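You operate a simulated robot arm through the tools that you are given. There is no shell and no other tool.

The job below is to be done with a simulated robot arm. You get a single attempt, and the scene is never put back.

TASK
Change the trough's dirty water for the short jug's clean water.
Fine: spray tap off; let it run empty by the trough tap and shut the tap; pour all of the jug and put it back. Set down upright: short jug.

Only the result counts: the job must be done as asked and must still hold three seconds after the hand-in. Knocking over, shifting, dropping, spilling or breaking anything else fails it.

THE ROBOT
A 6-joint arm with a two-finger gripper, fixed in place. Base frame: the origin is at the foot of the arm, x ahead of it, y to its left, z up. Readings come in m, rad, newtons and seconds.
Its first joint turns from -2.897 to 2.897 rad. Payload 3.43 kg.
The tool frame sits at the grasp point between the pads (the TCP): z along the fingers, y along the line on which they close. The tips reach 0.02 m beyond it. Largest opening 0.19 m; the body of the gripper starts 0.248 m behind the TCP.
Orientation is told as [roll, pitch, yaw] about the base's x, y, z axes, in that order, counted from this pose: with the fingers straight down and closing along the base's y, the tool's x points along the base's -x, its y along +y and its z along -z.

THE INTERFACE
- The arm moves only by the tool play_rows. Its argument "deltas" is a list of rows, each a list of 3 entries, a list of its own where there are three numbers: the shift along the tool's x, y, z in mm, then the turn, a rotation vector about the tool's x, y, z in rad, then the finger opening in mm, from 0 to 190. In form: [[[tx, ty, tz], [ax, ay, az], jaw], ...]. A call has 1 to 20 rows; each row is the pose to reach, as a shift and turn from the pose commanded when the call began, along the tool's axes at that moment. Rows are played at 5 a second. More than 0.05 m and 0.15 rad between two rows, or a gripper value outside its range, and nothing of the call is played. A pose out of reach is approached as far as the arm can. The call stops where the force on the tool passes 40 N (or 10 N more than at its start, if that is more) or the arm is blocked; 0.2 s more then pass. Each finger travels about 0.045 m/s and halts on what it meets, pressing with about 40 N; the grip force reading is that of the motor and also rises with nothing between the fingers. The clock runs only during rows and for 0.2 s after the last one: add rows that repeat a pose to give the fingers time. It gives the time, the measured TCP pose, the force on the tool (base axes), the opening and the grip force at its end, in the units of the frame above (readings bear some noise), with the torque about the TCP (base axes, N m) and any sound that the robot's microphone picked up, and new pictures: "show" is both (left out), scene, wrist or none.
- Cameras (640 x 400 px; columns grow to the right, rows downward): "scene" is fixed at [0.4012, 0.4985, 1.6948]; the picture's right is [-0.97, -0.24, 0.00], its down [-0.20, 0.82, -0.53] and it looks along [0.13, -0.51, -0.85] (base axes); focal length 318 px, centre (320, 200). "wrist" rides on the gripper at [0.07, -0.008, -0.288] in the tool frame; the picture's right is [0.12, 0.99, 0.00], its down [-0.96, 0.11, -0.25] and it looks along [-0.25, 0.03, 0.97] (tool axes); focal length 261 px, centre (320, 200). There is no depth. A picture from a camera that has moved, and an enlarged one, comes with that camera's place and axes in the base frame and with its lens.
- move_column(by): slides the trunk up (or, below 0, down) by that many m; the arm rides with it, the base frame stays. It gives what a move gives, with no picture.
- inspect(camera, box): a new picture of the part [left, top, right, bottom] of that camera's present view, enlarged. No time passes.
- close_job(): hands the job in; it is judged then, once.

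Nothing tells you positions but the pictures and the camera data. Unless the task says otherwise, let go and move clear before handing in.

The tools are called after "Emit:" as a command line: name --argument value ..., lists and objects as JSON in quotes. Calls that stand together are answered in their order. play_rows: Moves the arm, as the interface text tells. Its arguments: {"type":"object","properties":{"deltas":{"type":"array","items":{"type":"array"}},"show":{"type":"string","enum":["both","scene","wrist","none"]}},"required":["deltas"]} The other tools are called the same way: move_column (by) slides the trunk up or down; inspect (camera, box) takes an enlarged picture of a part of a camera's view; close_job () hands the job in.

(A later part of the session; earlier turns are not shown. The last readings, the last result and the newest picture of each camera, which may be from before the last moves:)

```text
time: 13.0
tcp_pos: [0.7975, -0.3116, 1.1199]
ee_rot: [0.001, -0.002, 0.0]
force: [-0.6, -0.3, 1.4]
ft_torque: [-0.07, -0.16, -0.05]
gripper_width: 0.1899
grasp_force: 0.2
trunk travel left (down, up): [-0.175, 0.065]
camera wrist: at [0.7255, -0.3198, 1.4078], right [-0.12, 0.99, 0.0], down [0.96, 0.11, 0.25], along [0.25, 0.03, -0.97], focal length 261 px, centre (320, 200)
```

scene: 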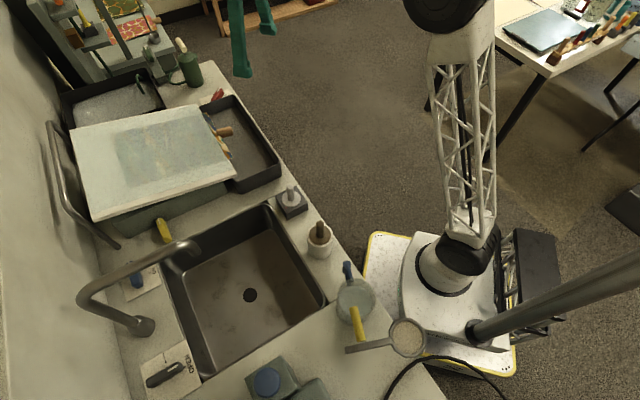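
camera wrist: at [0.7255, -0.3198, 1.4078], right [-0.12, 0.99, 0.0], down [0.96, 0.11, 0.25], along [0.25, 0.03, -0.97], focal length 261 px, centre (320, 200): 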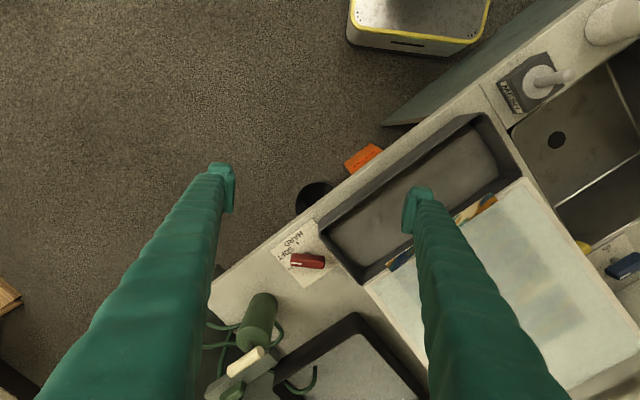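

Emit:
inspect --camera "wrist" --box '[260, 215, 350, 290]'

Emit:
inspect --camera "wrist" --box '[300, 100, 520, 300]'

Emit:
inspect --camera "scene" --box '[60, 80, 300, 240]'

Emit:
inspect --camera "scene" --box '[100, 220, 240, 400]'

```text
5.33 times, centred on (305, 252) of wrist
camera zoom: at [0.7255, -0.3198, 1.4078], right [-0.12, 0.99, 0.0], down [0.96, 0.11, 0.25], along [0.25, 0.03, -0.97], focal length 1390 px, centre (400, -80)
```

zoom: 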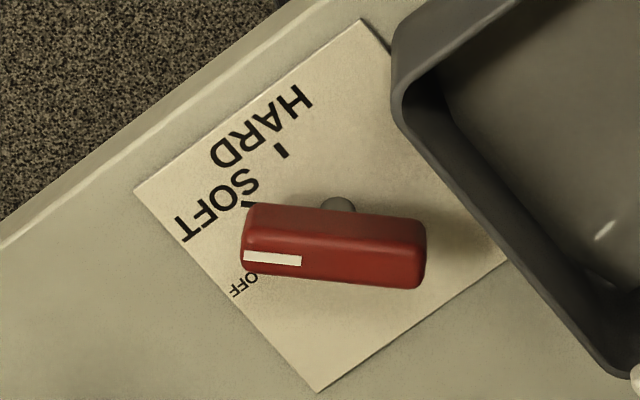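

```text
2.00 times, centred on (410, 200) of wrist
camera zoom: at [0.7255, -0.3198, 1.4078], right [-0.12, 0.99, 0.0], down [0.96, 0.11, 0.25], along [0.25, 0.03, -0.97], focal length 521 px, centre (140, 200)
```

zoom: 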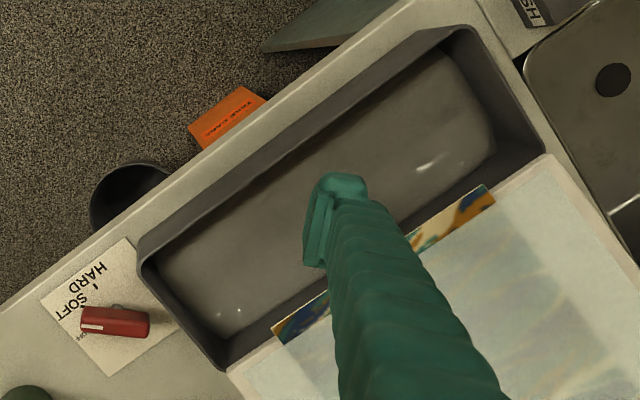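

```text
2.50 times, centred on (180, 160) of scene
camera zoom: at [0.4012, 0.4985, 1.6948], right [-0.97, -0.24, 0.0], down [-0.2, 0.82, -0.53], along [0.13, -0.51, -0.85], focal length 796 px, centre (670, 300)
```

zoom: 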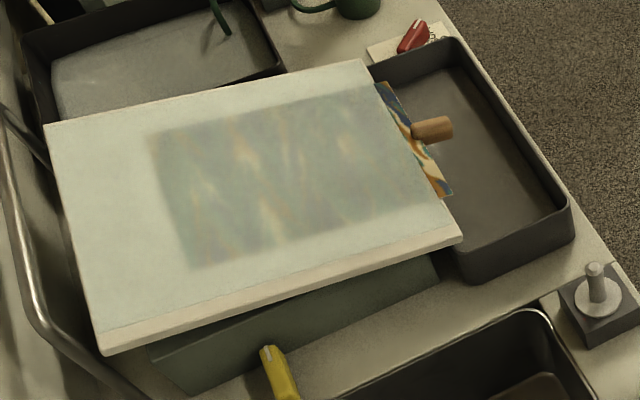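

```text
2.22 times, centred on (170, 310) of scene
camera zoom: at [0.4012, 0.4985, 1.6948], right [-0.97, -0.24, 0.0], down [-0.2, 0.82, -0.53], along [0.13, -0.51, -0.85], focal length 708 px, centre (653, -44)
```

zoom: 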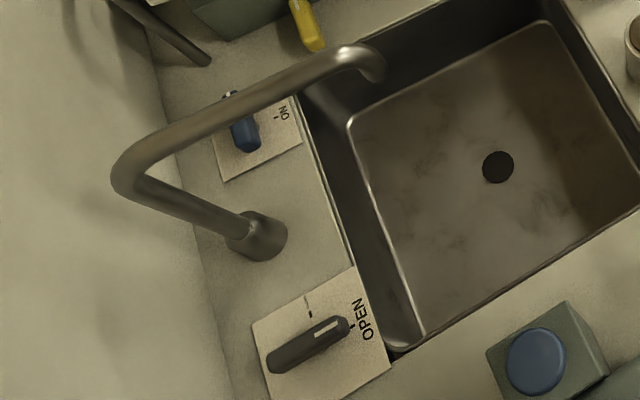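

The red lever's pointer is on SOFT, not OFF, so the spray is running onto the sloped board and draining into the grey trough. I'll close the fingers, tilt the tool outward and hover near that lever, ready to push it to OFF.

Emit:
play_rows --deltas '[[[-8, -4, 0], [0, -0.04, 0], 150], [[-16, -8, 0], [0, -0.08, 0], 120], [[-25, -12, 0], [0, -0.13, 0], 100], [[-34, -16, 0], [0, -0.17, 0], 80], [[-42, -20, 0], [0, -0.21, 0], 60], [[-50, -24, 10], [0, -0.25, 0], 40], [[-59, -28, 20], [0, -0.29, 0], 20], [[-68, -32, 30], [0, -0.33, 0], 0], [[-76, -36, 45], [0, -0.38, 0], 0], [[-85, -40, 60], [0, -0.42, 0], 0], [[-94, -40, 80], [0, -0.46, 0], 0], [[-102, -40, 100], [0, -0.5, 0], 0]]'

```text
time: 15.6
tcp_pos: [0.8984, -0.3508, 1.02]
ee_rot: [0.001, -0.501, -0.001]
force: [-0.5, 0.8, -0.4]
ft_torque: [0.01, 0.01, -0.01]
gripper_width: 0.0
grasp_force: 30.0
trunk travel left (down, up): [-0.175, 0.065]
camera wrist: at [0.6985, -0.3594, 1.2389], right [-0.1, 0.99, -0.06], down [0.73, 0.11, 0.68], along [0.68, 0.03, -0.73], focal length 261 px, centre (320, 200)
```

scene: 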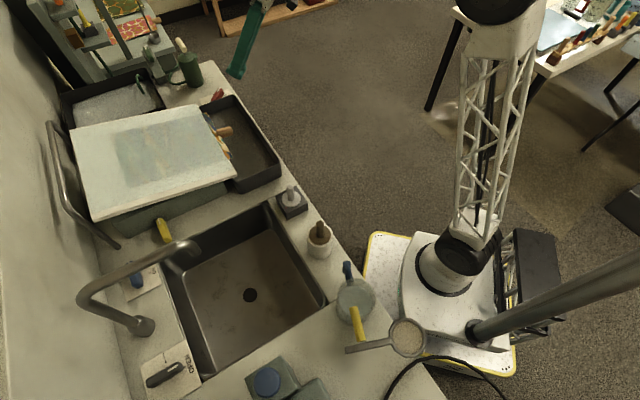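
wrist: 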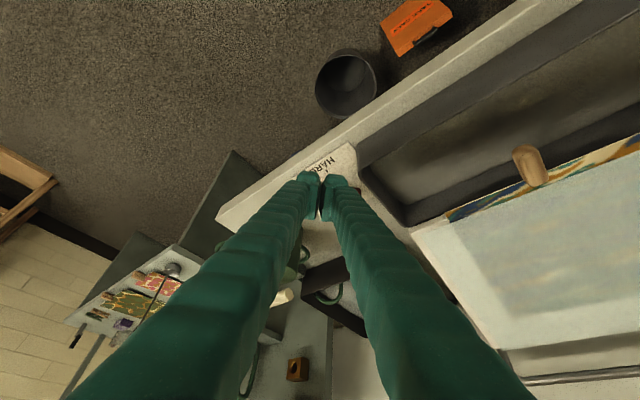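

Emit:
inspect --camera "scene" --box '[190, 50, 270, 110]'

Emit:
inspect --camera "wrist" --box '[280, 130, 380, 210]'

```text
6.67 times, centred on (230, 80) of scene
camera zoom: at [0.4012, 0.4985, 1.6948], right [-0.97, -0.24, 0.0], down [-0.2, 0.82, -0.53], along [0.13, -0.51, -0.85], focal length 2122 px, centre (920, 1000)
```

zoom: 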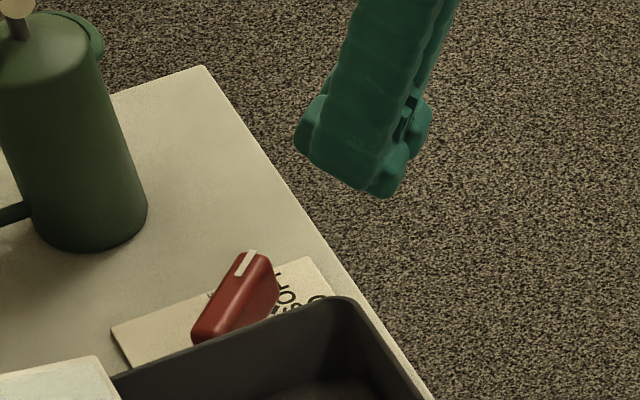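

```text
5.00 times, centred on (330, 170) of wrist
camera zoom: at [0.6985, -0.3594, 1.2389], right [-0.1, 0.99, -0.06], down [0.73, 0.11, 0.68], along [0.68, 0.03, -0.73], focal length 1303 px, centre (270, 350)
```

zoom: 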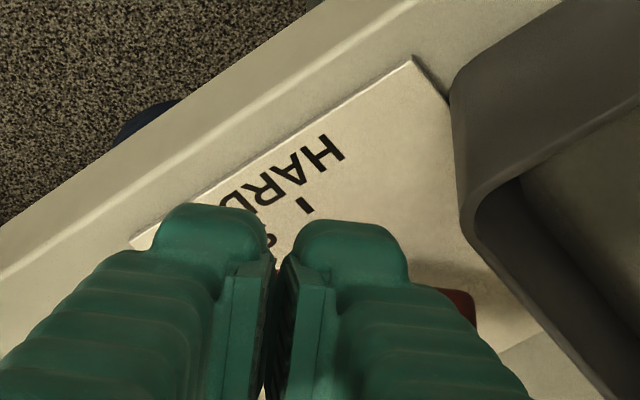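

In the scene view the red bar points at SOFT, with OFF about 45° counter-clockwise of it (seen from above), along the counter. I'll lower the closed fingertips just in front of the bar's pointer end.

Emit:
play_rows --deltas '[[[9, -8, 26], [0, 0, 0], 0], [[18, -16, 52], [0, 0, 0], 0], [[27, -16, 77], [0, 0, 0], 0], [[32, -16, 90], [0, 0, 0], 0], [[37, -16, 102], [0, 0, 0], 0]]'

Emit:
inspect --camera "scene" --box '[190, 50, 270, 110]'

```text
time: 16.8
tcp_pos: [0.9152, -0.3675, 0.912]
ee_rot: [0.0, -0.5, 0.0]
force: [-0.5, -0.6, -0.2]
ft_torque: [0.01, -0.02, -0.01]
gripper_width: 0.0002
grasp_force: 34.2
trunk travel left (down, up): [-0.175, 0.065]
camera wrist: at [0.7152, -0.3761, 1.1314], right [-0.1, 0.99, -0.06], down [0.73, 0.12, 0.68], along [0.68, 0.03, -0.73], focal length 261 px, centre (320, 200)
```

scene: 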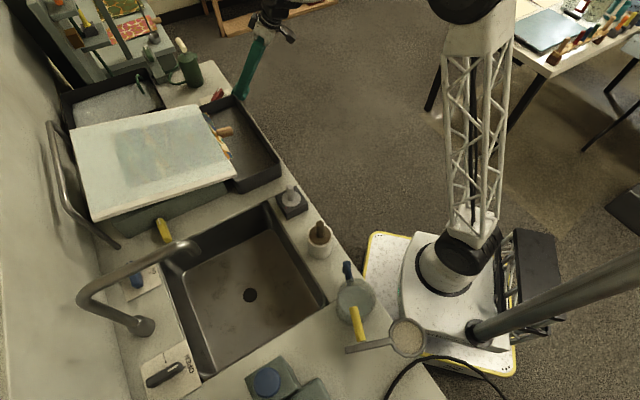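
wrist: 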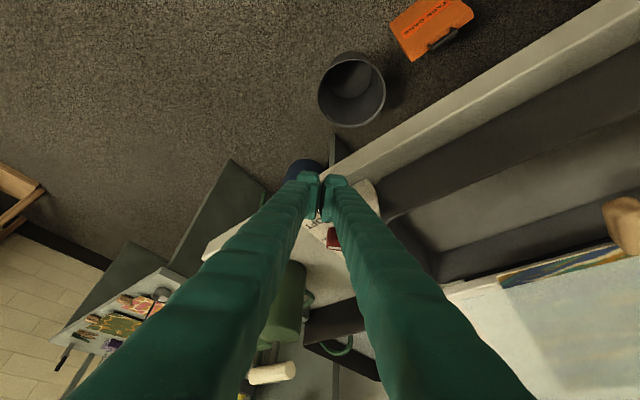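

```text
6.67 times, centred on (230, 80) of scene
camera zoom: at [0.4012, 0.4985, 1.6948], right [-0.97, -0.24, 0.0], down [-0.2, 0.82, -0.53], along [0.13, -0.51, -0.85], focal length 2122 px, centre (920, 1000)
```

zoom: 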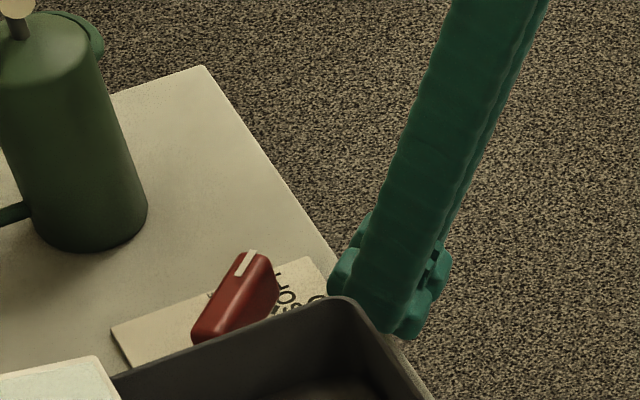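

Emit:
play_rows --deltas '[[[-8.8, 0, 4.8], [0, 0, 0], 0], [[-17.6, 0, 9.6], [0, 0, 0], 0], [[-26.3, 0, 14.4], [0, 0, 0], 0], [[-35.1, 0, 19.2], [0, 0, 0], 0]]'

Emit:
inspect --camera "scene" --box '[190, 50, 270, 110]'

Emit:
inspect --camera "wrist" --box '[260, 150, 420, 270]'

```text
time: 17.8
tcp_pos: [0.9548, -0.369, 0.9121]
ee_rot: [0.0, -0.498, 0.0]
force: [-1.9, -0.6, -0.7]
ft_torque: [-0.05, 0.09, -0.01]
gripper_width: 0.0
grasp_force: 33.6
trunk travel left (down, up): [-0.175, 0.065]
camera wrist: at [0.7546, -0.3779, 1.131], right [-0.1, 0.99, -0.06], down [0.73, 0.11, 0.68], along [0.68, 0.03, -0.73], focal length 261 px, centre (320, 200)
```

scene: 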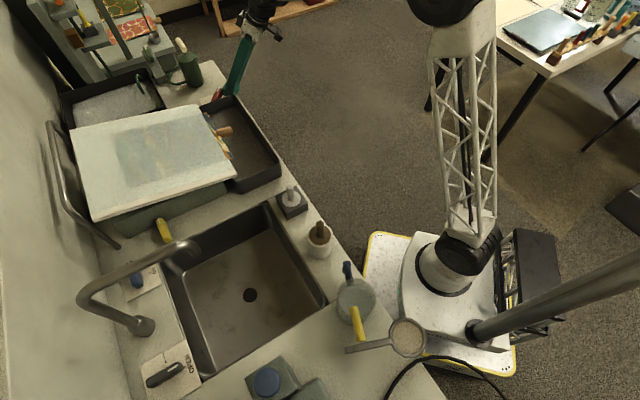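
wrist: 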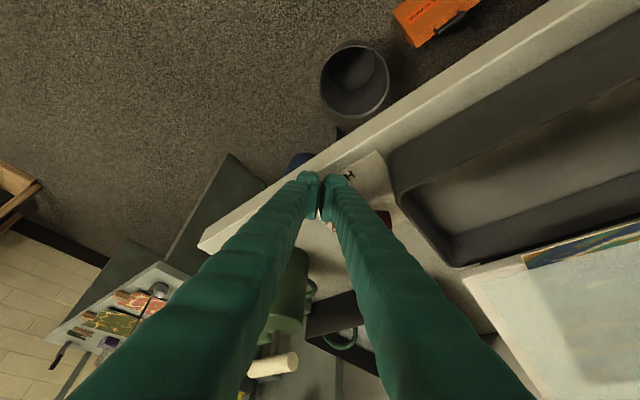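

```text
6.67 times, centred on (230, 80) of scene
camera zoom: at [0.4012, 0.4985, 1.6948], right [-0.97, -0.24, 0.0], down [-0.2, 0.82, -0.53], along [0.13, -0.51, -0.85], focal length 2122 px, centre (920, 1000)
```

zoom: 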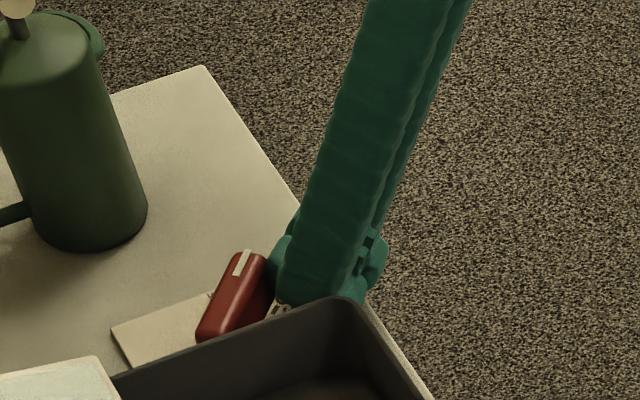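

```text
3.33 times, centred on (340, 210) of wrist
camera zoom: at [0.7546, -0.3779, 1.131], right [-0.1, 0.99, -0.06], down [0.73, 0.11, 0.68], along [0.68, 0.03, -0.73], focal length 869 px, centre (253, 167)
```

zoom: 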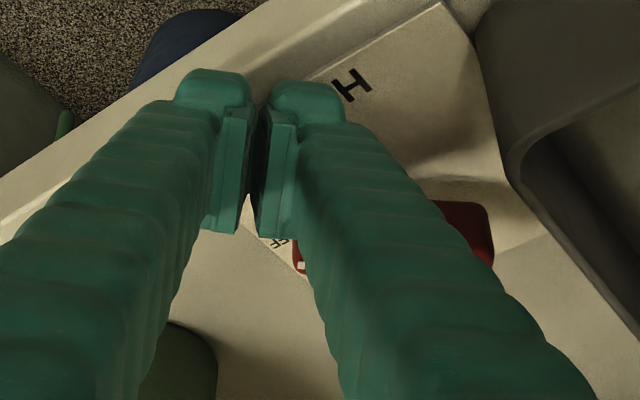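

The bar has started to turn with little force. I'll keep pushing gently.

Emit:
play_rows --deltas '[[[-4.4, 0, 2.4], [0, 0, 0], 0], [[-8.8, 0, 4.8], [0, 0, 0], 0], [[-13.2, 0, 7.2], [0, 0, 0], 0]]' --show "none"

Emit:
inspect --camera "scene" --box '[190, 50, 270, 110]'

Emit:
inspect --camera "wrist" --box '[260, 150, 420, 270]'

```text
time: 18.6
tcp_pos: [0.9694, -0.369, 0.9117]
ee_rot: [-0.001, -0.5, 0.002]
force: [-0.8, 0.5, -0.5]
ft_torque: [-0.03, 0.02, 0.03]
gripper_width: 0.0
grasp_force: 34.7
trunk travel left (down, up): [-0.175, 0.065]
```

```text
6.67 times, centred on (230, 80) of scene
camera zoom: at [0.4012, 0.4985, 1.6948], right [-0.97, -0.24, 0.0], down [-0.2, 0.82, -0.53], along [0.13, -0.51, -0.85], focal length 2122 px, centre (920, 1000)
```

zoom: 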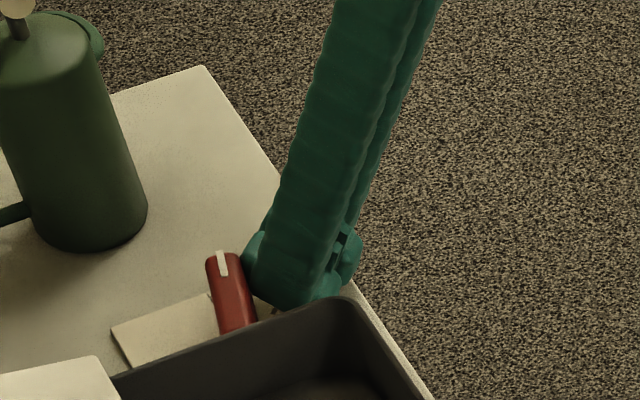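

```text
3.33 times, centred on (340, 210) of wrist
camera zoom: at [0.7696, -0.3776, 1.1308], right [-0.1, 0.99, -0.06], down [0.73, 0.11, 0.68], along [0.68, 0.03, -0.73], focal length 869 px, centre (253, 167)
```

zoom: 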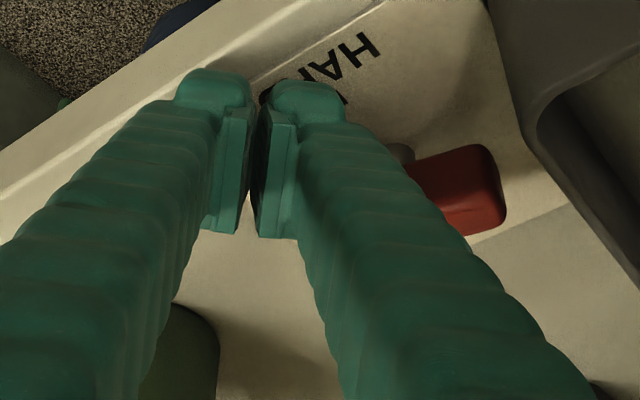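

The bar has turned roughly 28° of the 45° it needs. I'll push a little further.

Emit:
play_rows --deltas '[[[-2.6, 0, 1.4], [0, 0, 0], 0], [[-5.3, 0, 2.9], [0, 0, 0], 0]]' --show "none"

Emit:
inspect --camera "scene" --box '[190, 50, 270, 110]'

Emit:
inspect --camera "wrist" --box '[260, 150, 420, 270]'

```text
time: 19.2
tcp_pos: [0.9763, -0.3702, 0.9124]
ee_rot: [-0.001, -0.5, -0.001]
force: [0.5, -0.6, -0.4]
ft_torque: [0.04, 0.01, -0.04]
gripper_width: 0.0004
grasp_force: 34.1
trunk travel left (down, up): [-0.175, 0.065]
```

```text
6.67 times, centred on (230, 80) of scene
camera zoom: at [0.4012, 0.4985, 1.6948], right [-0.97, -0.24, 0.0], down [-0.2, 0.82, -0.53], along [0.13, -0.51, -0.85], focal length 2122 px, centre (920, 1000)
```

zoom: 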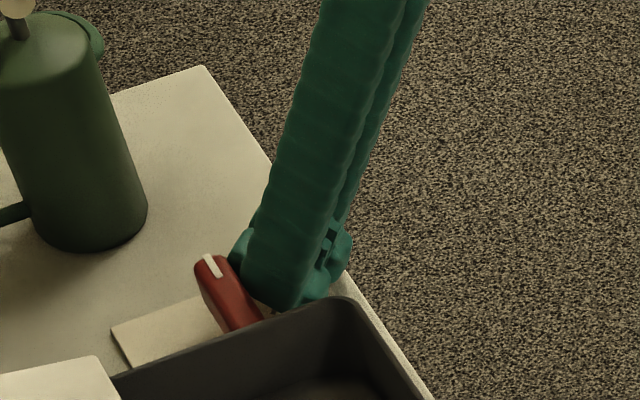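

```text
3.33 times, centred on (340, 210) of wrist
camera zoom: at [0.7758, -0.3778, 1.1314], right [-0.1, 0.99, -0.06], down [0.73, 0.12, 0.68], along [0.68, 0.03, -0.73], focal length 869 px, centre (253, 167)
```

zoom: 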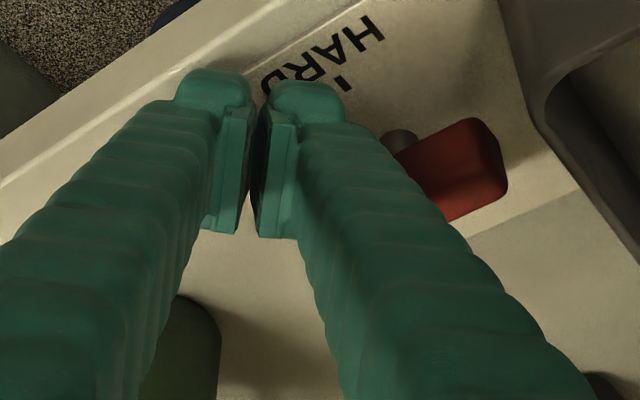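

Emit:
play_rows --deltas '[[[-1.8, 0, 1.0], [0, 0, 0], 0], [[8.8, 0, -4.8], [0, 0, 0], 0], [[26, 0, -14], [0, 0, 0], 0], [[50, 0, -50], [0, 0, 0], 0], [[60, 0, -95], [0, 0, 0], 0]]' --show "none"

Emit:
inspect --camera "scene" --box '[190, 50, 270, 110]'

Emit:
inspect --camera "wrist" --box '[260, 130, 420, 250]'

```text
time: 20.4
tcp_pos: [0.8776, -0.3655, 0.9683]
ee_rot: [0.002, -0.498, -0.002]
force: [0.9, -0.6, -1.3]
ft_torque: [0.05, 0.04, 0.0]
gripper_width: 0.0002
grasp_force: 34.2
trunk travel left (down, up): [-0.175, 0.065]
```

```text
6.67 times, centred on (230, 80) of scene
camera zoom: at [0.4012, 0.4985, 1.6948], right [-0.97, -0.24, 0.0], down [-0.2, 0.82, -0.53], along [0.13, -0.51, -0.85], focal length 2122 px, centre (920, 1000)
```

zoom: 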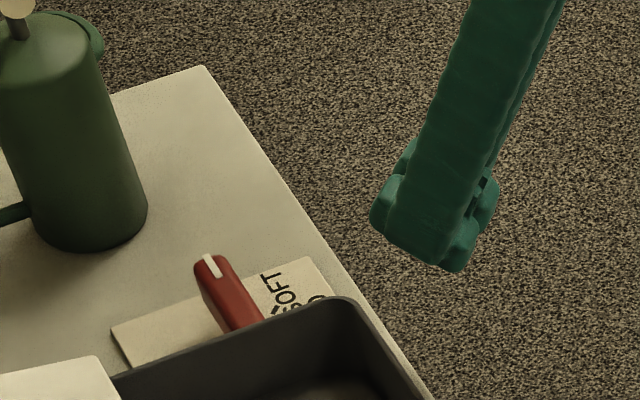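

```text
3.33 times, centred on (340, 190) of wrist
camera zoom: at [0.677, -0.3742, 1.187], right [-0.1, 0.99, -0.06], down [0.73, 0.11, 0.68], along [0.68, 0.03, -0.73], focal length 869 px, centre (253, 233)
```

zoom: 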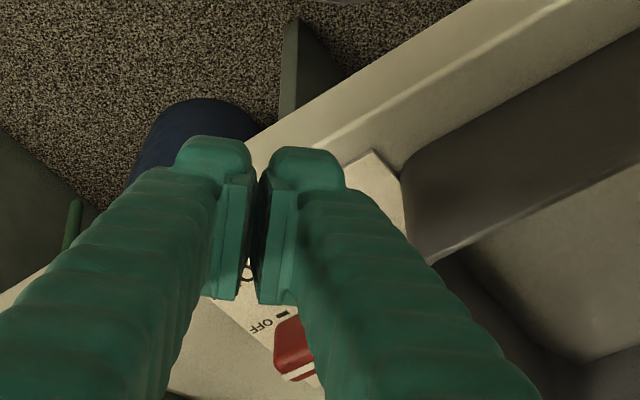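

The bar looks close to OFF. I'll back off, straighten the tool and look at the lever from above, the same view as before.

Emit:
play_rows --deltas '[[[0, 6, -25], [0, 0.05, 0], 0], [[0, 14, -55], [0, 0.12, 0], 0], [[-1, 24, -85], [0, 0.22, 0], 40], [[-1, 34, -115], [0, 0.32, 0], 80], [[-2, 44, -145], [0, 0.42, 0], 130], [[-2, 54, -170], [0, 0.5, 0], 190], [[-2, 54, -170], [0, 0.5, 0], 190], [[-2, 54, -170], [0, 0.5, 0], 190], [[-2, 54, -170], [0, 0.5, 0], 190], [[-2, 54, -170], [0, 0.5, 0], 190], [[-2, 54, -170], [0, 0.5, 0], 190]]'

Emit:
inspect --camera "wrist" --box '[260, 215, 350, 290]'

Emit:
inspect --camera "scene" --box '[60, 80, 300, 240]'

```text
time: 22.8
tcp_pos: [0.7993, -0.3166, 1.1166]
ee_rot: [0.001, 0.0, 0.001]
force: [-0.3, 0.1, 0.9]
ft_torque: [0.02, 0.03, -0.02]
gripper_width: 0.1743
grasp_force: 0.0
trunk travel left (down, up): [-0.175, 0.065]
camera wrist: at [0.7282, -0.3253, 1.4054], right [-0.12, 0.99, 0.0], down [0.96, 0.11, 0.25], along [0.25, 0.03, -0.97], focal length 261 px, centre (320, 200)
```

scene: 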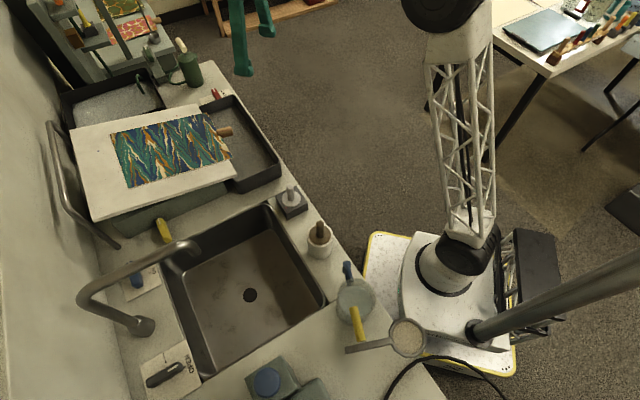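
wrist: 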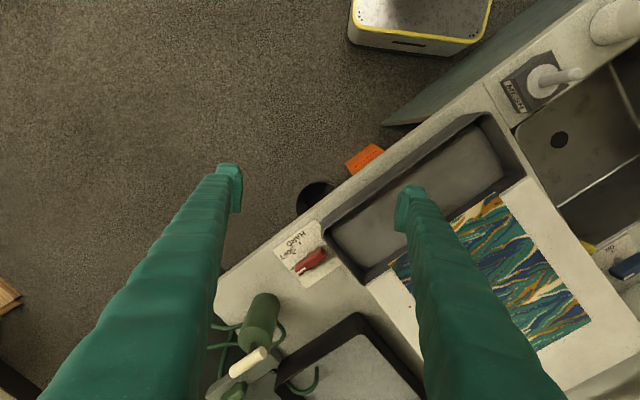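

```text
5.33 times, centred on (305, 252) of wrist
camera zoom: at [0.7282, -0.3253, 1.4054], right [-0.12, 0.99, 0.0], down [0.96, 0.11, 0.25], along [0.25, 0.03, -0.97], focal length 1390 px, centre (400, -80)
```

zoom: 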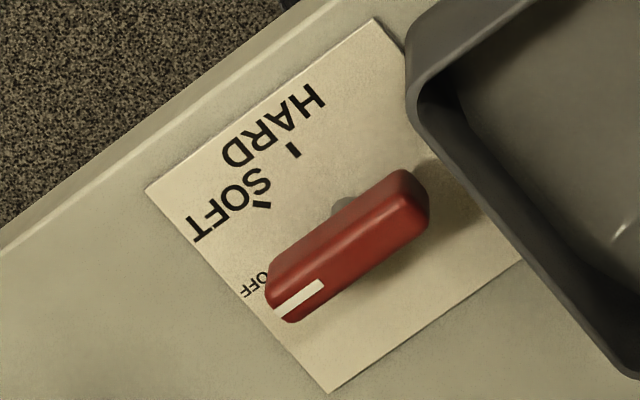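

```text
2.50 times, centred on (180, 160) of scene
camera zoom: at [0.4012, 0.4985, 1.6948], right [-0.97, -0.24, 0.0], down [-0.2, 0.82, -0.53], along [0.13, -0.51, -0.85], focal length 796 px, centre (670, 300)
```

zoom: 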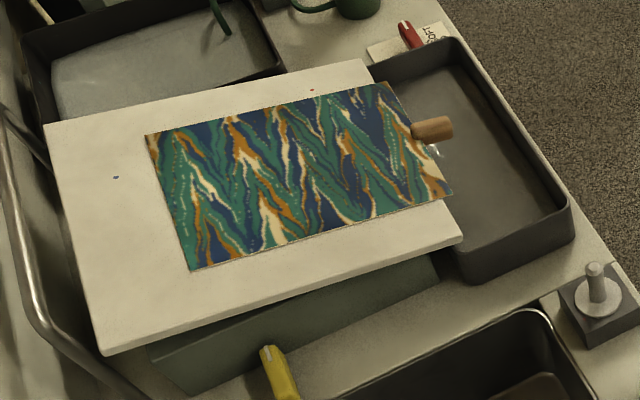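

The spray is off now: the water film is gone and the marbled sheet is clear, with the red pointer at OFF. Next I'll identify the trough tap, starting with the yellow lever and its surroundings.

Emit:
play_rows --deltas '[[[0, 0, -20], [0, 0, 0], 190], [[8, 40, -25], [0, 0, 0], 190], [[16, 80, -25], [0, 0, 0], 190], [[24, 120, -25], [0, 0, 0], 190], [[32, 160, -25], [0, 0, 0], 190], [[40, 200, -25], [0, 0, 0], 190], [[48, 240, -25], [0, 0, 0], 190], [[56, 280, -25], [0, 0, 0], 190], [[62, 320, -25], [0, 0, 0], 190], [[68, 360, -25], [0, 0, 0], 190], [[74, 400, -25], [0, 0, 0], 190], [[79, 437, -25], [0, 0, 0], 190]]' --show "wrist"

Emit:
inspect --camera "wrist" --box '[310, 220, 410, 300]'

Emit:
inspect --camera "wrist" --box '[180, 60, 400, 260]'

Emit:
inspect --camera "wrist" --box '[440, 80, 640, 240]'

```text
time: 25.4
tcp_pos: [0.7235, 0.1209, 1.14]
ee_rot: [0.0, -0.001, -0.001]
force: [-0.1, -0.3, -0.1]
ft_torque: [0.16, 0.03, 0.0]
gripper_width: 0.1898
grasp_force: 0.0
trunk travel left (down, up): [-0.175, 0.065]
camera wrist: at [0.652, 0.1125, 1.4287], right [-0.12, 0.99, 0.0], down [0.96, 0.11, 0.25], along [0.25, 0.03, -0.97], focal length 261 px, centre (320, 200)
```

wrist: 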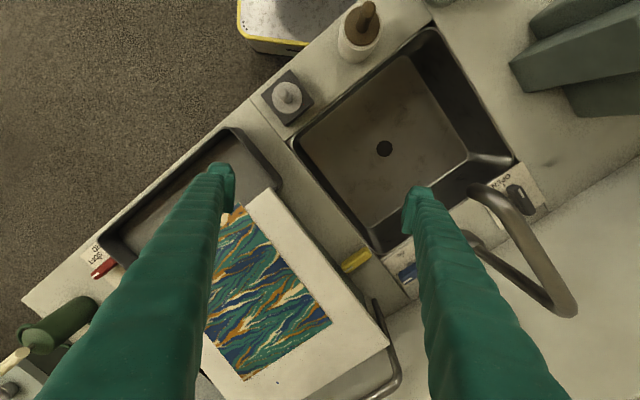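

```text
5.00 times, centred on (360, 260) of wrist
camera zoom: at [0.652, 0.1125, 1.4287], right [-0.12, 0.99, 0.0], down [0.96, 0.11, 0.25], along [0.25, 0.03, -0.97], focal length 1303 px, centre (120, -100)
```

zoom: 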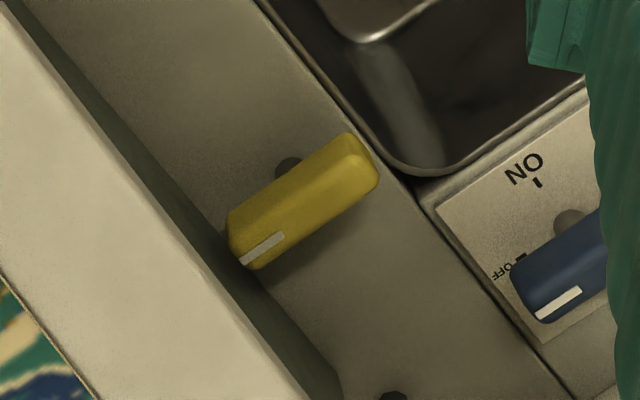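

```text
2.00 times, centred on (290, 160) of wrist
camera zoom: at [0.652, 0.1125, 1.4287], right [-0.12, 0.99, 0.0], down [0.96, 0.11, 0.25], along [0.25, 0.03, -0.97], focal length 521 px, centre (380, 280)
```

zoom: 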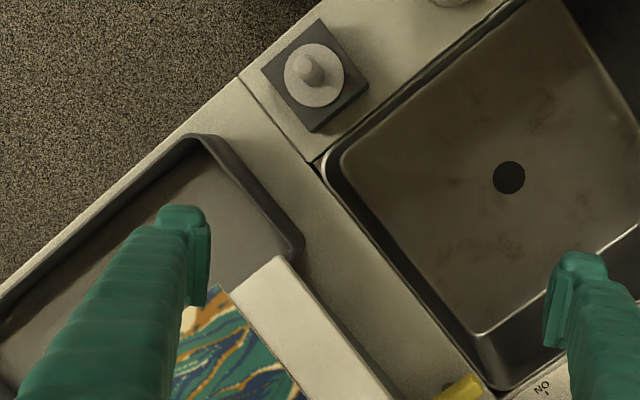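

```text
2.50 times, centred on (540, 160) of wrist
camera zoom: at [0.652, 0.1125, 1.4287], right [-0.12, 0.99, 0.0], down [0.96, 0.11, 0.25], along [0.25, 0.03, -0.97], focal length 652 px, centre (-230, 300)
```

zoom: 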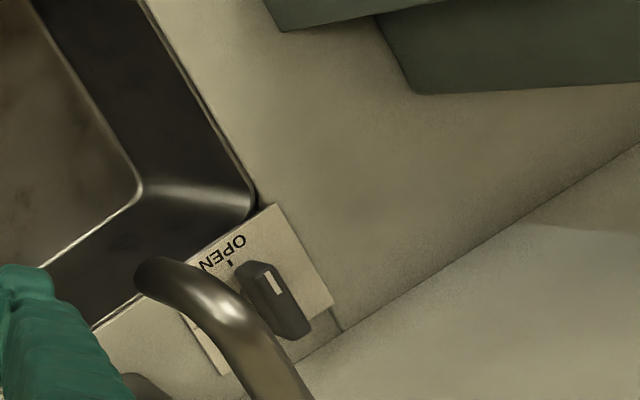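

By the labelled plates, every lever at OFF points along the counter and ON/OPEN points to the front. The yellow one, next to the trough, is therefore shut. I'll close the fingers, align them with the counter and come down beside its free end.

Emit:
play_rows --deltas '[[[0, 0, 0], [0, 0, -0.1], 150], [[0, 0, 0], [0, 0, -0.2], 110], [[0, 0, 0], [0, 0, -0.3], 70], [[0, 0, 0], [0, 0, -0.4], 30], [[0, 0, 0], [0, 0, -0.5], 0], [[0, 0, 0], [0, 0, -0.6], 0], [[0, 0, 0], [0, 0, -0.7], 0], [[0, 0, 0], [0, 0, -0.785], 0], [[0, 0, 0], [0, 0, -0.785], 0], [[0, 0, 0], [0, 0, -0.785], 0], [[0, 0, 0], [0, 0, -0.785], 0], [[-38, 32, 0], [0, 0, -0.785], 0], [[-76, 64, 0], [0, 0, -0.785], 0], [[-114, 95, 0], [0, 0, -0.785], 0], [[-114, 95, 40], [0, 0, -0.785], 0], [[-114, 95, 80], [0, 0, -0.785], 0], [[-114, 95, 120], [0, 0, -0.785], 0], [[-114, 95, 160], [0, 0, -0.785], 0], [[-114, 95, 200], [0, 0, -0.785], 0]]'

Emit:
inspect --camera "scene" --box '[120, 190, 220, 270]'

Emit:
inspect --camera "wrist" --box '[240, 140, 400, 260]'

```text
time: 29.4
tcp_pos: [0.8351, 0.2186, 0.9428]
ee_rot: [0.001, 0.001, 0.786]
force: [-1.3, 0.4, -0.4]
ft_torque: [0.02, -0.07, 0.03]
gripper_width: 0.0
grasp_force: 34.3
trunk travel left (down, up): [-0.175, 0.065]
camera wrist: at [0.7902, 0.1621, 1.2317], right [-0.79, 0.62, 0.0], down [0.6, 0.76, 0.25], along [0.15, 0.19, -0.97], focal length 261 px, centre (320, 200)
```

scene: 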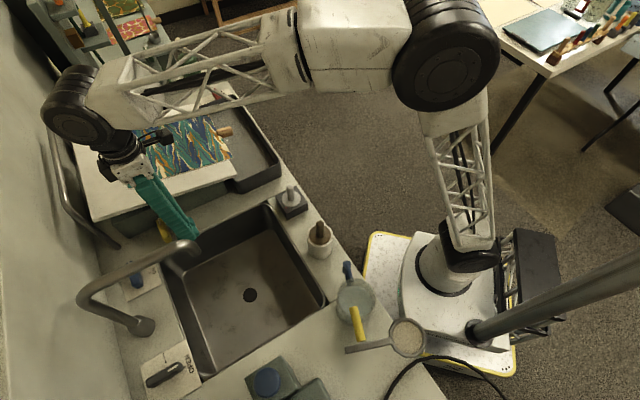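
wrist: 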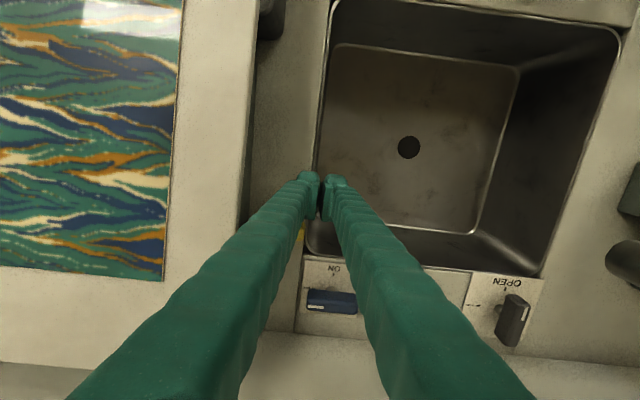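

```text
5.00 times, centred on (170, 230) of scene
camera zoom: at [0.4012, 0.4985, 1.6948], right [-0.97, -0.24, 0.0], down [-0.2, 0.82, -0.53], along [0.13, -0.51, -0.85], focal length 1592 px, centre (1070, 50)
```

zoom: 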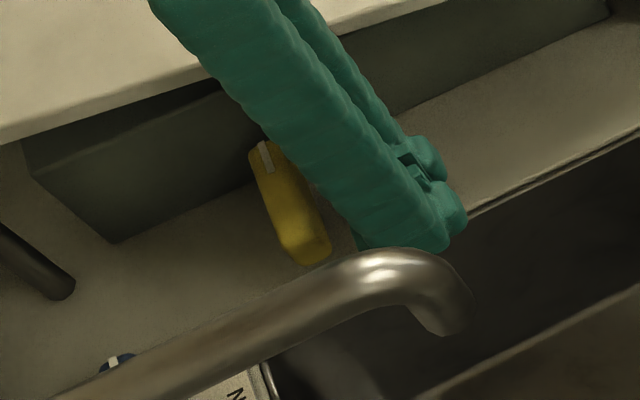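

```text
3.33 times, centred on (320, 200) of wrist
camera zoom: at [0.7902, 0.1621, 1.2317], right [-0.79, 0.62, 0.0], down [0.6, 0.76, 0.25], along [0.15, 0.19, -0.97], focal length 869 px, centre (320, 200)
```

zoom: 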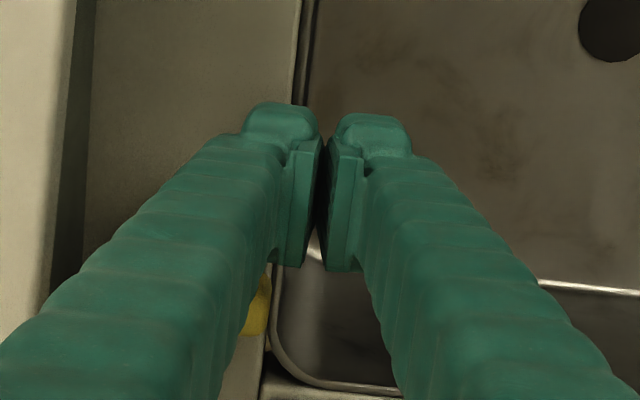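

The fingertips are just in front of the yellow bar's free end at the sink's edge. I'll lower to lever height and start pushing it toward the back of the counter, which turns the pointer toward the front.

Emit:
play_rows --deltas '[[[0, -5, 19], [0, 0, 0], 0], [[0, -5, 37], [0, 0, 0], 0], [[-8, -5, 37], [0, 0, 0], 0], [[-16, -5, 37], [0, 0, 0], 0], [[-24, -5, 37], [0, 0, 0], 0], [[-30, -5, 37], [0, 0, 0], 0], [[-36, -5, 37], [0, 0, 0], 0]]' --show "none"

Emit:
inspect --camera "scene" --box '[120, 190, 220, 270]'

Emit:
inspect --camera "wrist" --box '[240, 140, 400, 260]'

```text
time: 31.0
tcp_pos: [0.8614, 0.2401, 0.9054]
ee_rot: [-0.002, 0.0, 0.786]
force: [-10.6, 1.7, 1.5]
ft_torque: [-0.07, -0.29, -0.01]
gripper_width: 0.0001
grasp_force: 34.3
trunk travel left (down, up): [-0.175, 0.065]
```

```text
5.00 times, centred on (170, 230) of scene
camera zoom: at [0.4012, 0.4985, 1.6948], right [-0.97, -0.24, 0.0], down [-0.2, 0.82, -0.53], along [0.13, -0.51, -0.85], focal length 1592 px, centre (1070, 50)
```

zoom: 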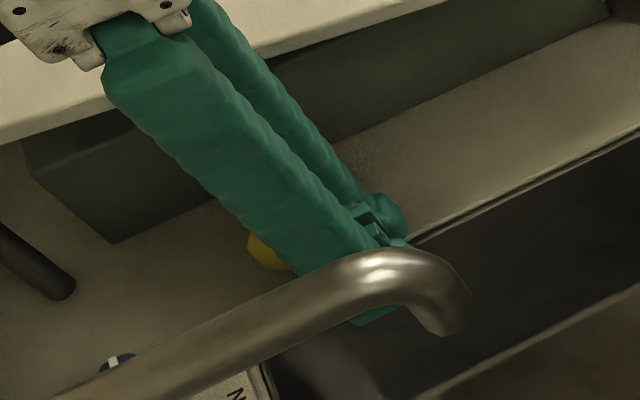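

```text
3.33 times, centred on (320, 200) of wrist
camera zoom: at [0.8179, 0.1839, 1.1931], right [-0.79, 0.62, 0.0], down [0.6, 0.76, 0.25], along [0.15, 0.19, -0.97], focal length 869 px, centre (320, 200)
```

zoom: 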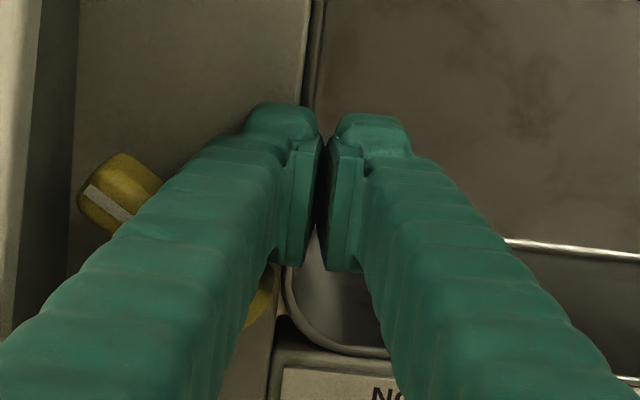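

The yellow bar has turned about 40°. I'll continue along an arc to bring it to 90°.

Emit:
play_rows --deltas '[[[-6, 0, 0], [0, 0, 0], 0], [[-12, 0, 0], [0, 0, 0], 0], [[-17, -3, 0], [0, 0, 0], 0], [[-22, -6, 0], [0, 0, 0], 0], [[-27, -9, 0], [0, 0, 0], 0]]' --show "none"

Emit:
inspect --camera "scene" --box '[120, 190, 220, 270]'

Emit:
inspect --camera "wrist" --box '[240, 140, 400, 260]'

Emit:
inspect --camera "scene" --box '[180, 80, 340, 320]'

```text
time: 32.2
tcp_pos: [0.8817, 0.2568, 0.9057]
ee_rot: [0.005, 0.003, 0.785]
force: [-11.7, 15.4, 0.3]
ft_torque: [-1.03, -1.84, 0.34]
gripper_width: 0.0
grasp_force: 34.2
trunk travel left (down, up): [-0.175, 0.065]
stopped in row 5: the force on the tool passed its limit at 48 N (the readings are from after the stop); the commanded pose is now the measured one
```

```text
5.00 times, centred on (170, 230) of scene
camera zoom: at [0.4012, 0.4985, 1.6948], right [-0.97, -0.24, 0.0], down [-0.2, 0.82, -0.53], along [0.13, -0.51, -0.85], focal length 1592 px, centre (1070, 50)
```

zoom: 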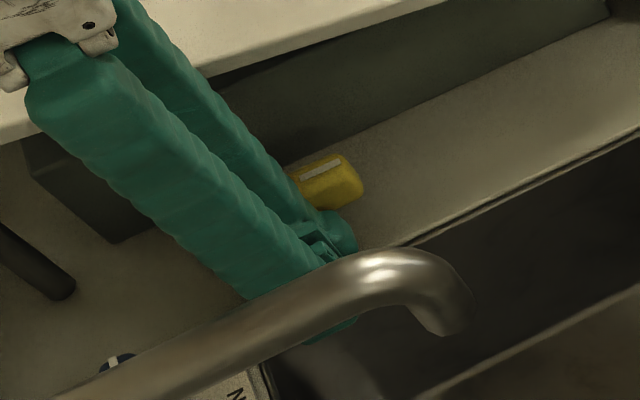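

```text
3.33 times, centred on (320, 200) of wrist
camera zoom: at [0.8404, 0.2001, 1.1943], right [-0.79, 0.62, 0.01], down [0.6, 0.76, 0.25], along [0.15, 0.2, -0.97], focal length 869 px, centre (320, 200)
```

zoom: 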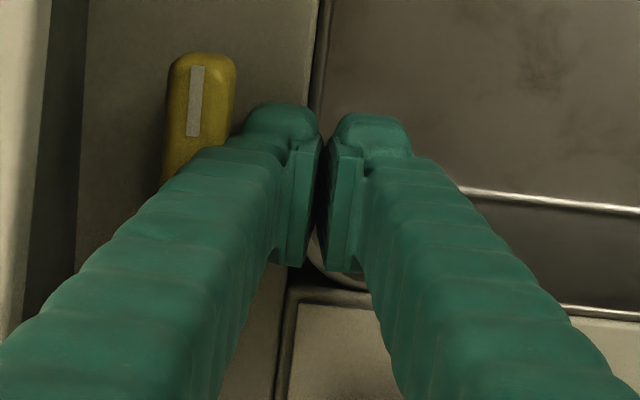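

```text
1.67 times, centred on (260, 200) of scene
camera zoom: at [0.4012, 0.4985, 1.6948], right [-0.97, -0.24, 0.0], down [-0.2, 0.82, -0.53], along [0.13, -0.51, -0.85], focal length 531 px, centre (420, 200)
```

zoom: 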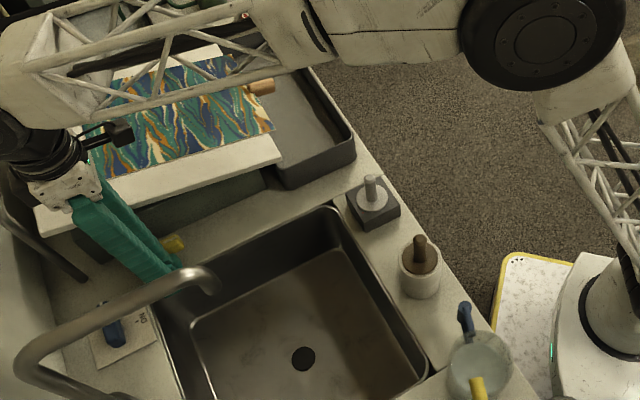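

The yellow bar is at its 90° stop, pointing to the front (open). I'll back off, raise the arm and watch the trough.

Emit:
play_rows --deltas '[[[0, 8, 0], [0, 0, 0], 0], [[0, 12, -30], [0, 0, 0], 0], [[10, 12, -75], [0, 0, 0], 0], [[40, 10, -115], [0, 0, 0], 0], [[80, 5, -155], [0, 0, 0], 0], [[125, 0, -175], [0, 0, 0], 0], [[170, 0, -190], [0, 0, 0], 0], [[210, 0, -200], [0, 0, 0], 0]]'

Emit:
inspect --camera "scene" --box '[100, 80, 340, 320]'

Emit:
inspect --camera "wrist" --box '[0, 80, 320, 280]'

```text
refused: row 5 steps farther than a row can; nothing moved
```

```text
1.67 times, centred on (220, 200) of scene
camera zoom: at [0.4012, 0.4985, 1.6948], right [-0.97, -0.24, 0.0], down [-0.2, 0.82, -0.53], along [0.13, -0.51, -0.85], focal length 531 px, centre (487, 200)
```

zoom: 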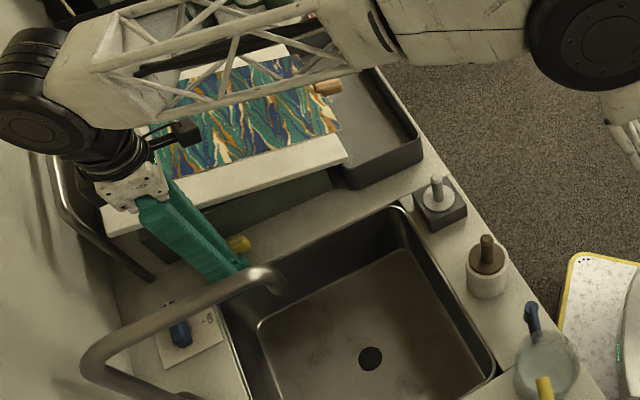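

```text
2.00 times, centred on (160, 180) of wrist
camera zoom: at [0.8404, 0.2001, 1.1943], right [-0.79, 0.62, 0.01], down [0.6, 0.76, 0.25], along [0.15, 0.2, -0.97], focal length 521 px, centre (640, 240)
```

zoom: 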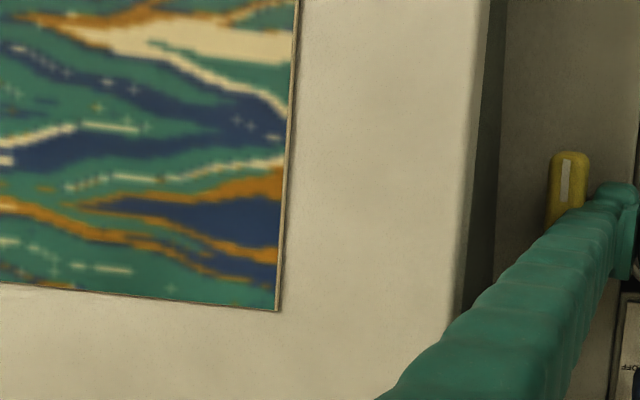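

Emit:
play_rows --deltas '[[[0, 8, 0], [0, 0, 0], 0], [[0, 12, -30], [0, 0, 0], 0], [[10, 12, -75], [0, 0, 0], 0], [[35, 10, -110], [0, 0, 0], 0], [[65, 5, -145], [0, 0, 0], 0], [[105, 0, -170], [0, 0, 0], 0], [[150, 0, -185], [0, 0, 0], 0], [[195, 0, -200], [0, 0, 0], 0], [[230, -30, -210], [0, 0, 0], 0], [[260, -65, -220], [0, 0, 0], 0]]'

Emit:
inspect --camera "scene" --box '[100, 80, 340, 320]'

Emit:
inspect --camera "wrist" --box '[100, 120, 360, 300]'

```text
time: 34.4
tcp_pos: [0.7513, 0.0237, 1.1289]
ee_rot: [0.003, 0.003, 0.784]
force: [0.3, -0.6, -0.1]
ft_torque: [-0.18, 0.0, 0.0]
gripper_width: 0.0002
grasp_force: 34.3
trunk travel left (down, up): [-0.175, 0.065]
camera wrist: at [0.7071, -0.0322, 1.4171], right [-0.79, 0.62, 0.0], down [0.6, 0.76, 0.24], along [0.15, 0.19, -0.97], focal length 261 px, centre (320, 200)
```

scene: 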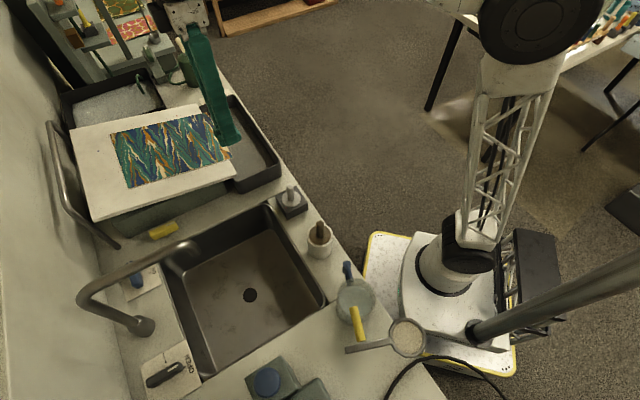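
wrist: 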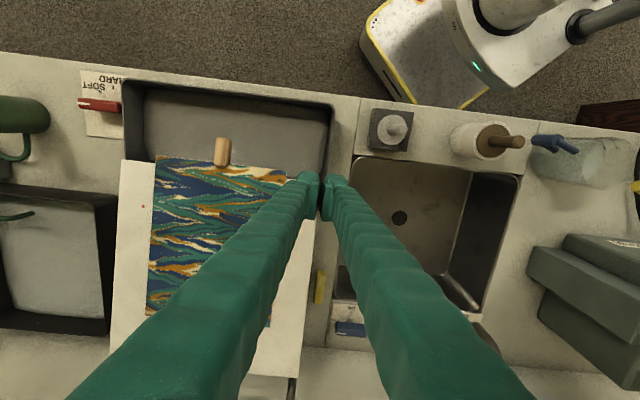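

```text
1.67 times, centred on (220, 200) of scene
camera zoom: at [0.4012, 0.4985, 1.6948], right [-0.97, -0.24, 0.0], down [-0.2, 0.82, -0.53], along [0.13, -0.51, -0.85], focal length 531 px, centre (487, 200)
```

zoom: 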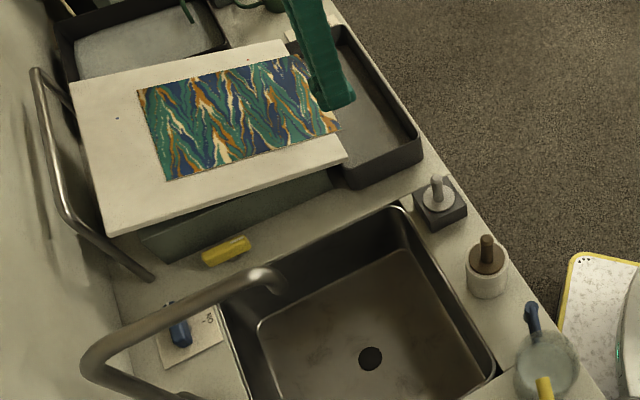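

```text
2.22 times, centred on (230, 210) of wrist
camera zoom: at [0.7071, -0.0322, 1.4171], right [-0.79, 0.62, 0.0], down [0.6, 0.76, 0.24], along [0.15, 0.19, -0.97], focal length 579 px, centre (520, 178)
```

zoom: 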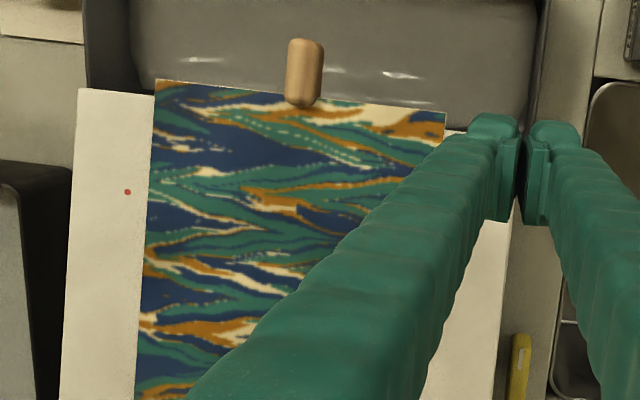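

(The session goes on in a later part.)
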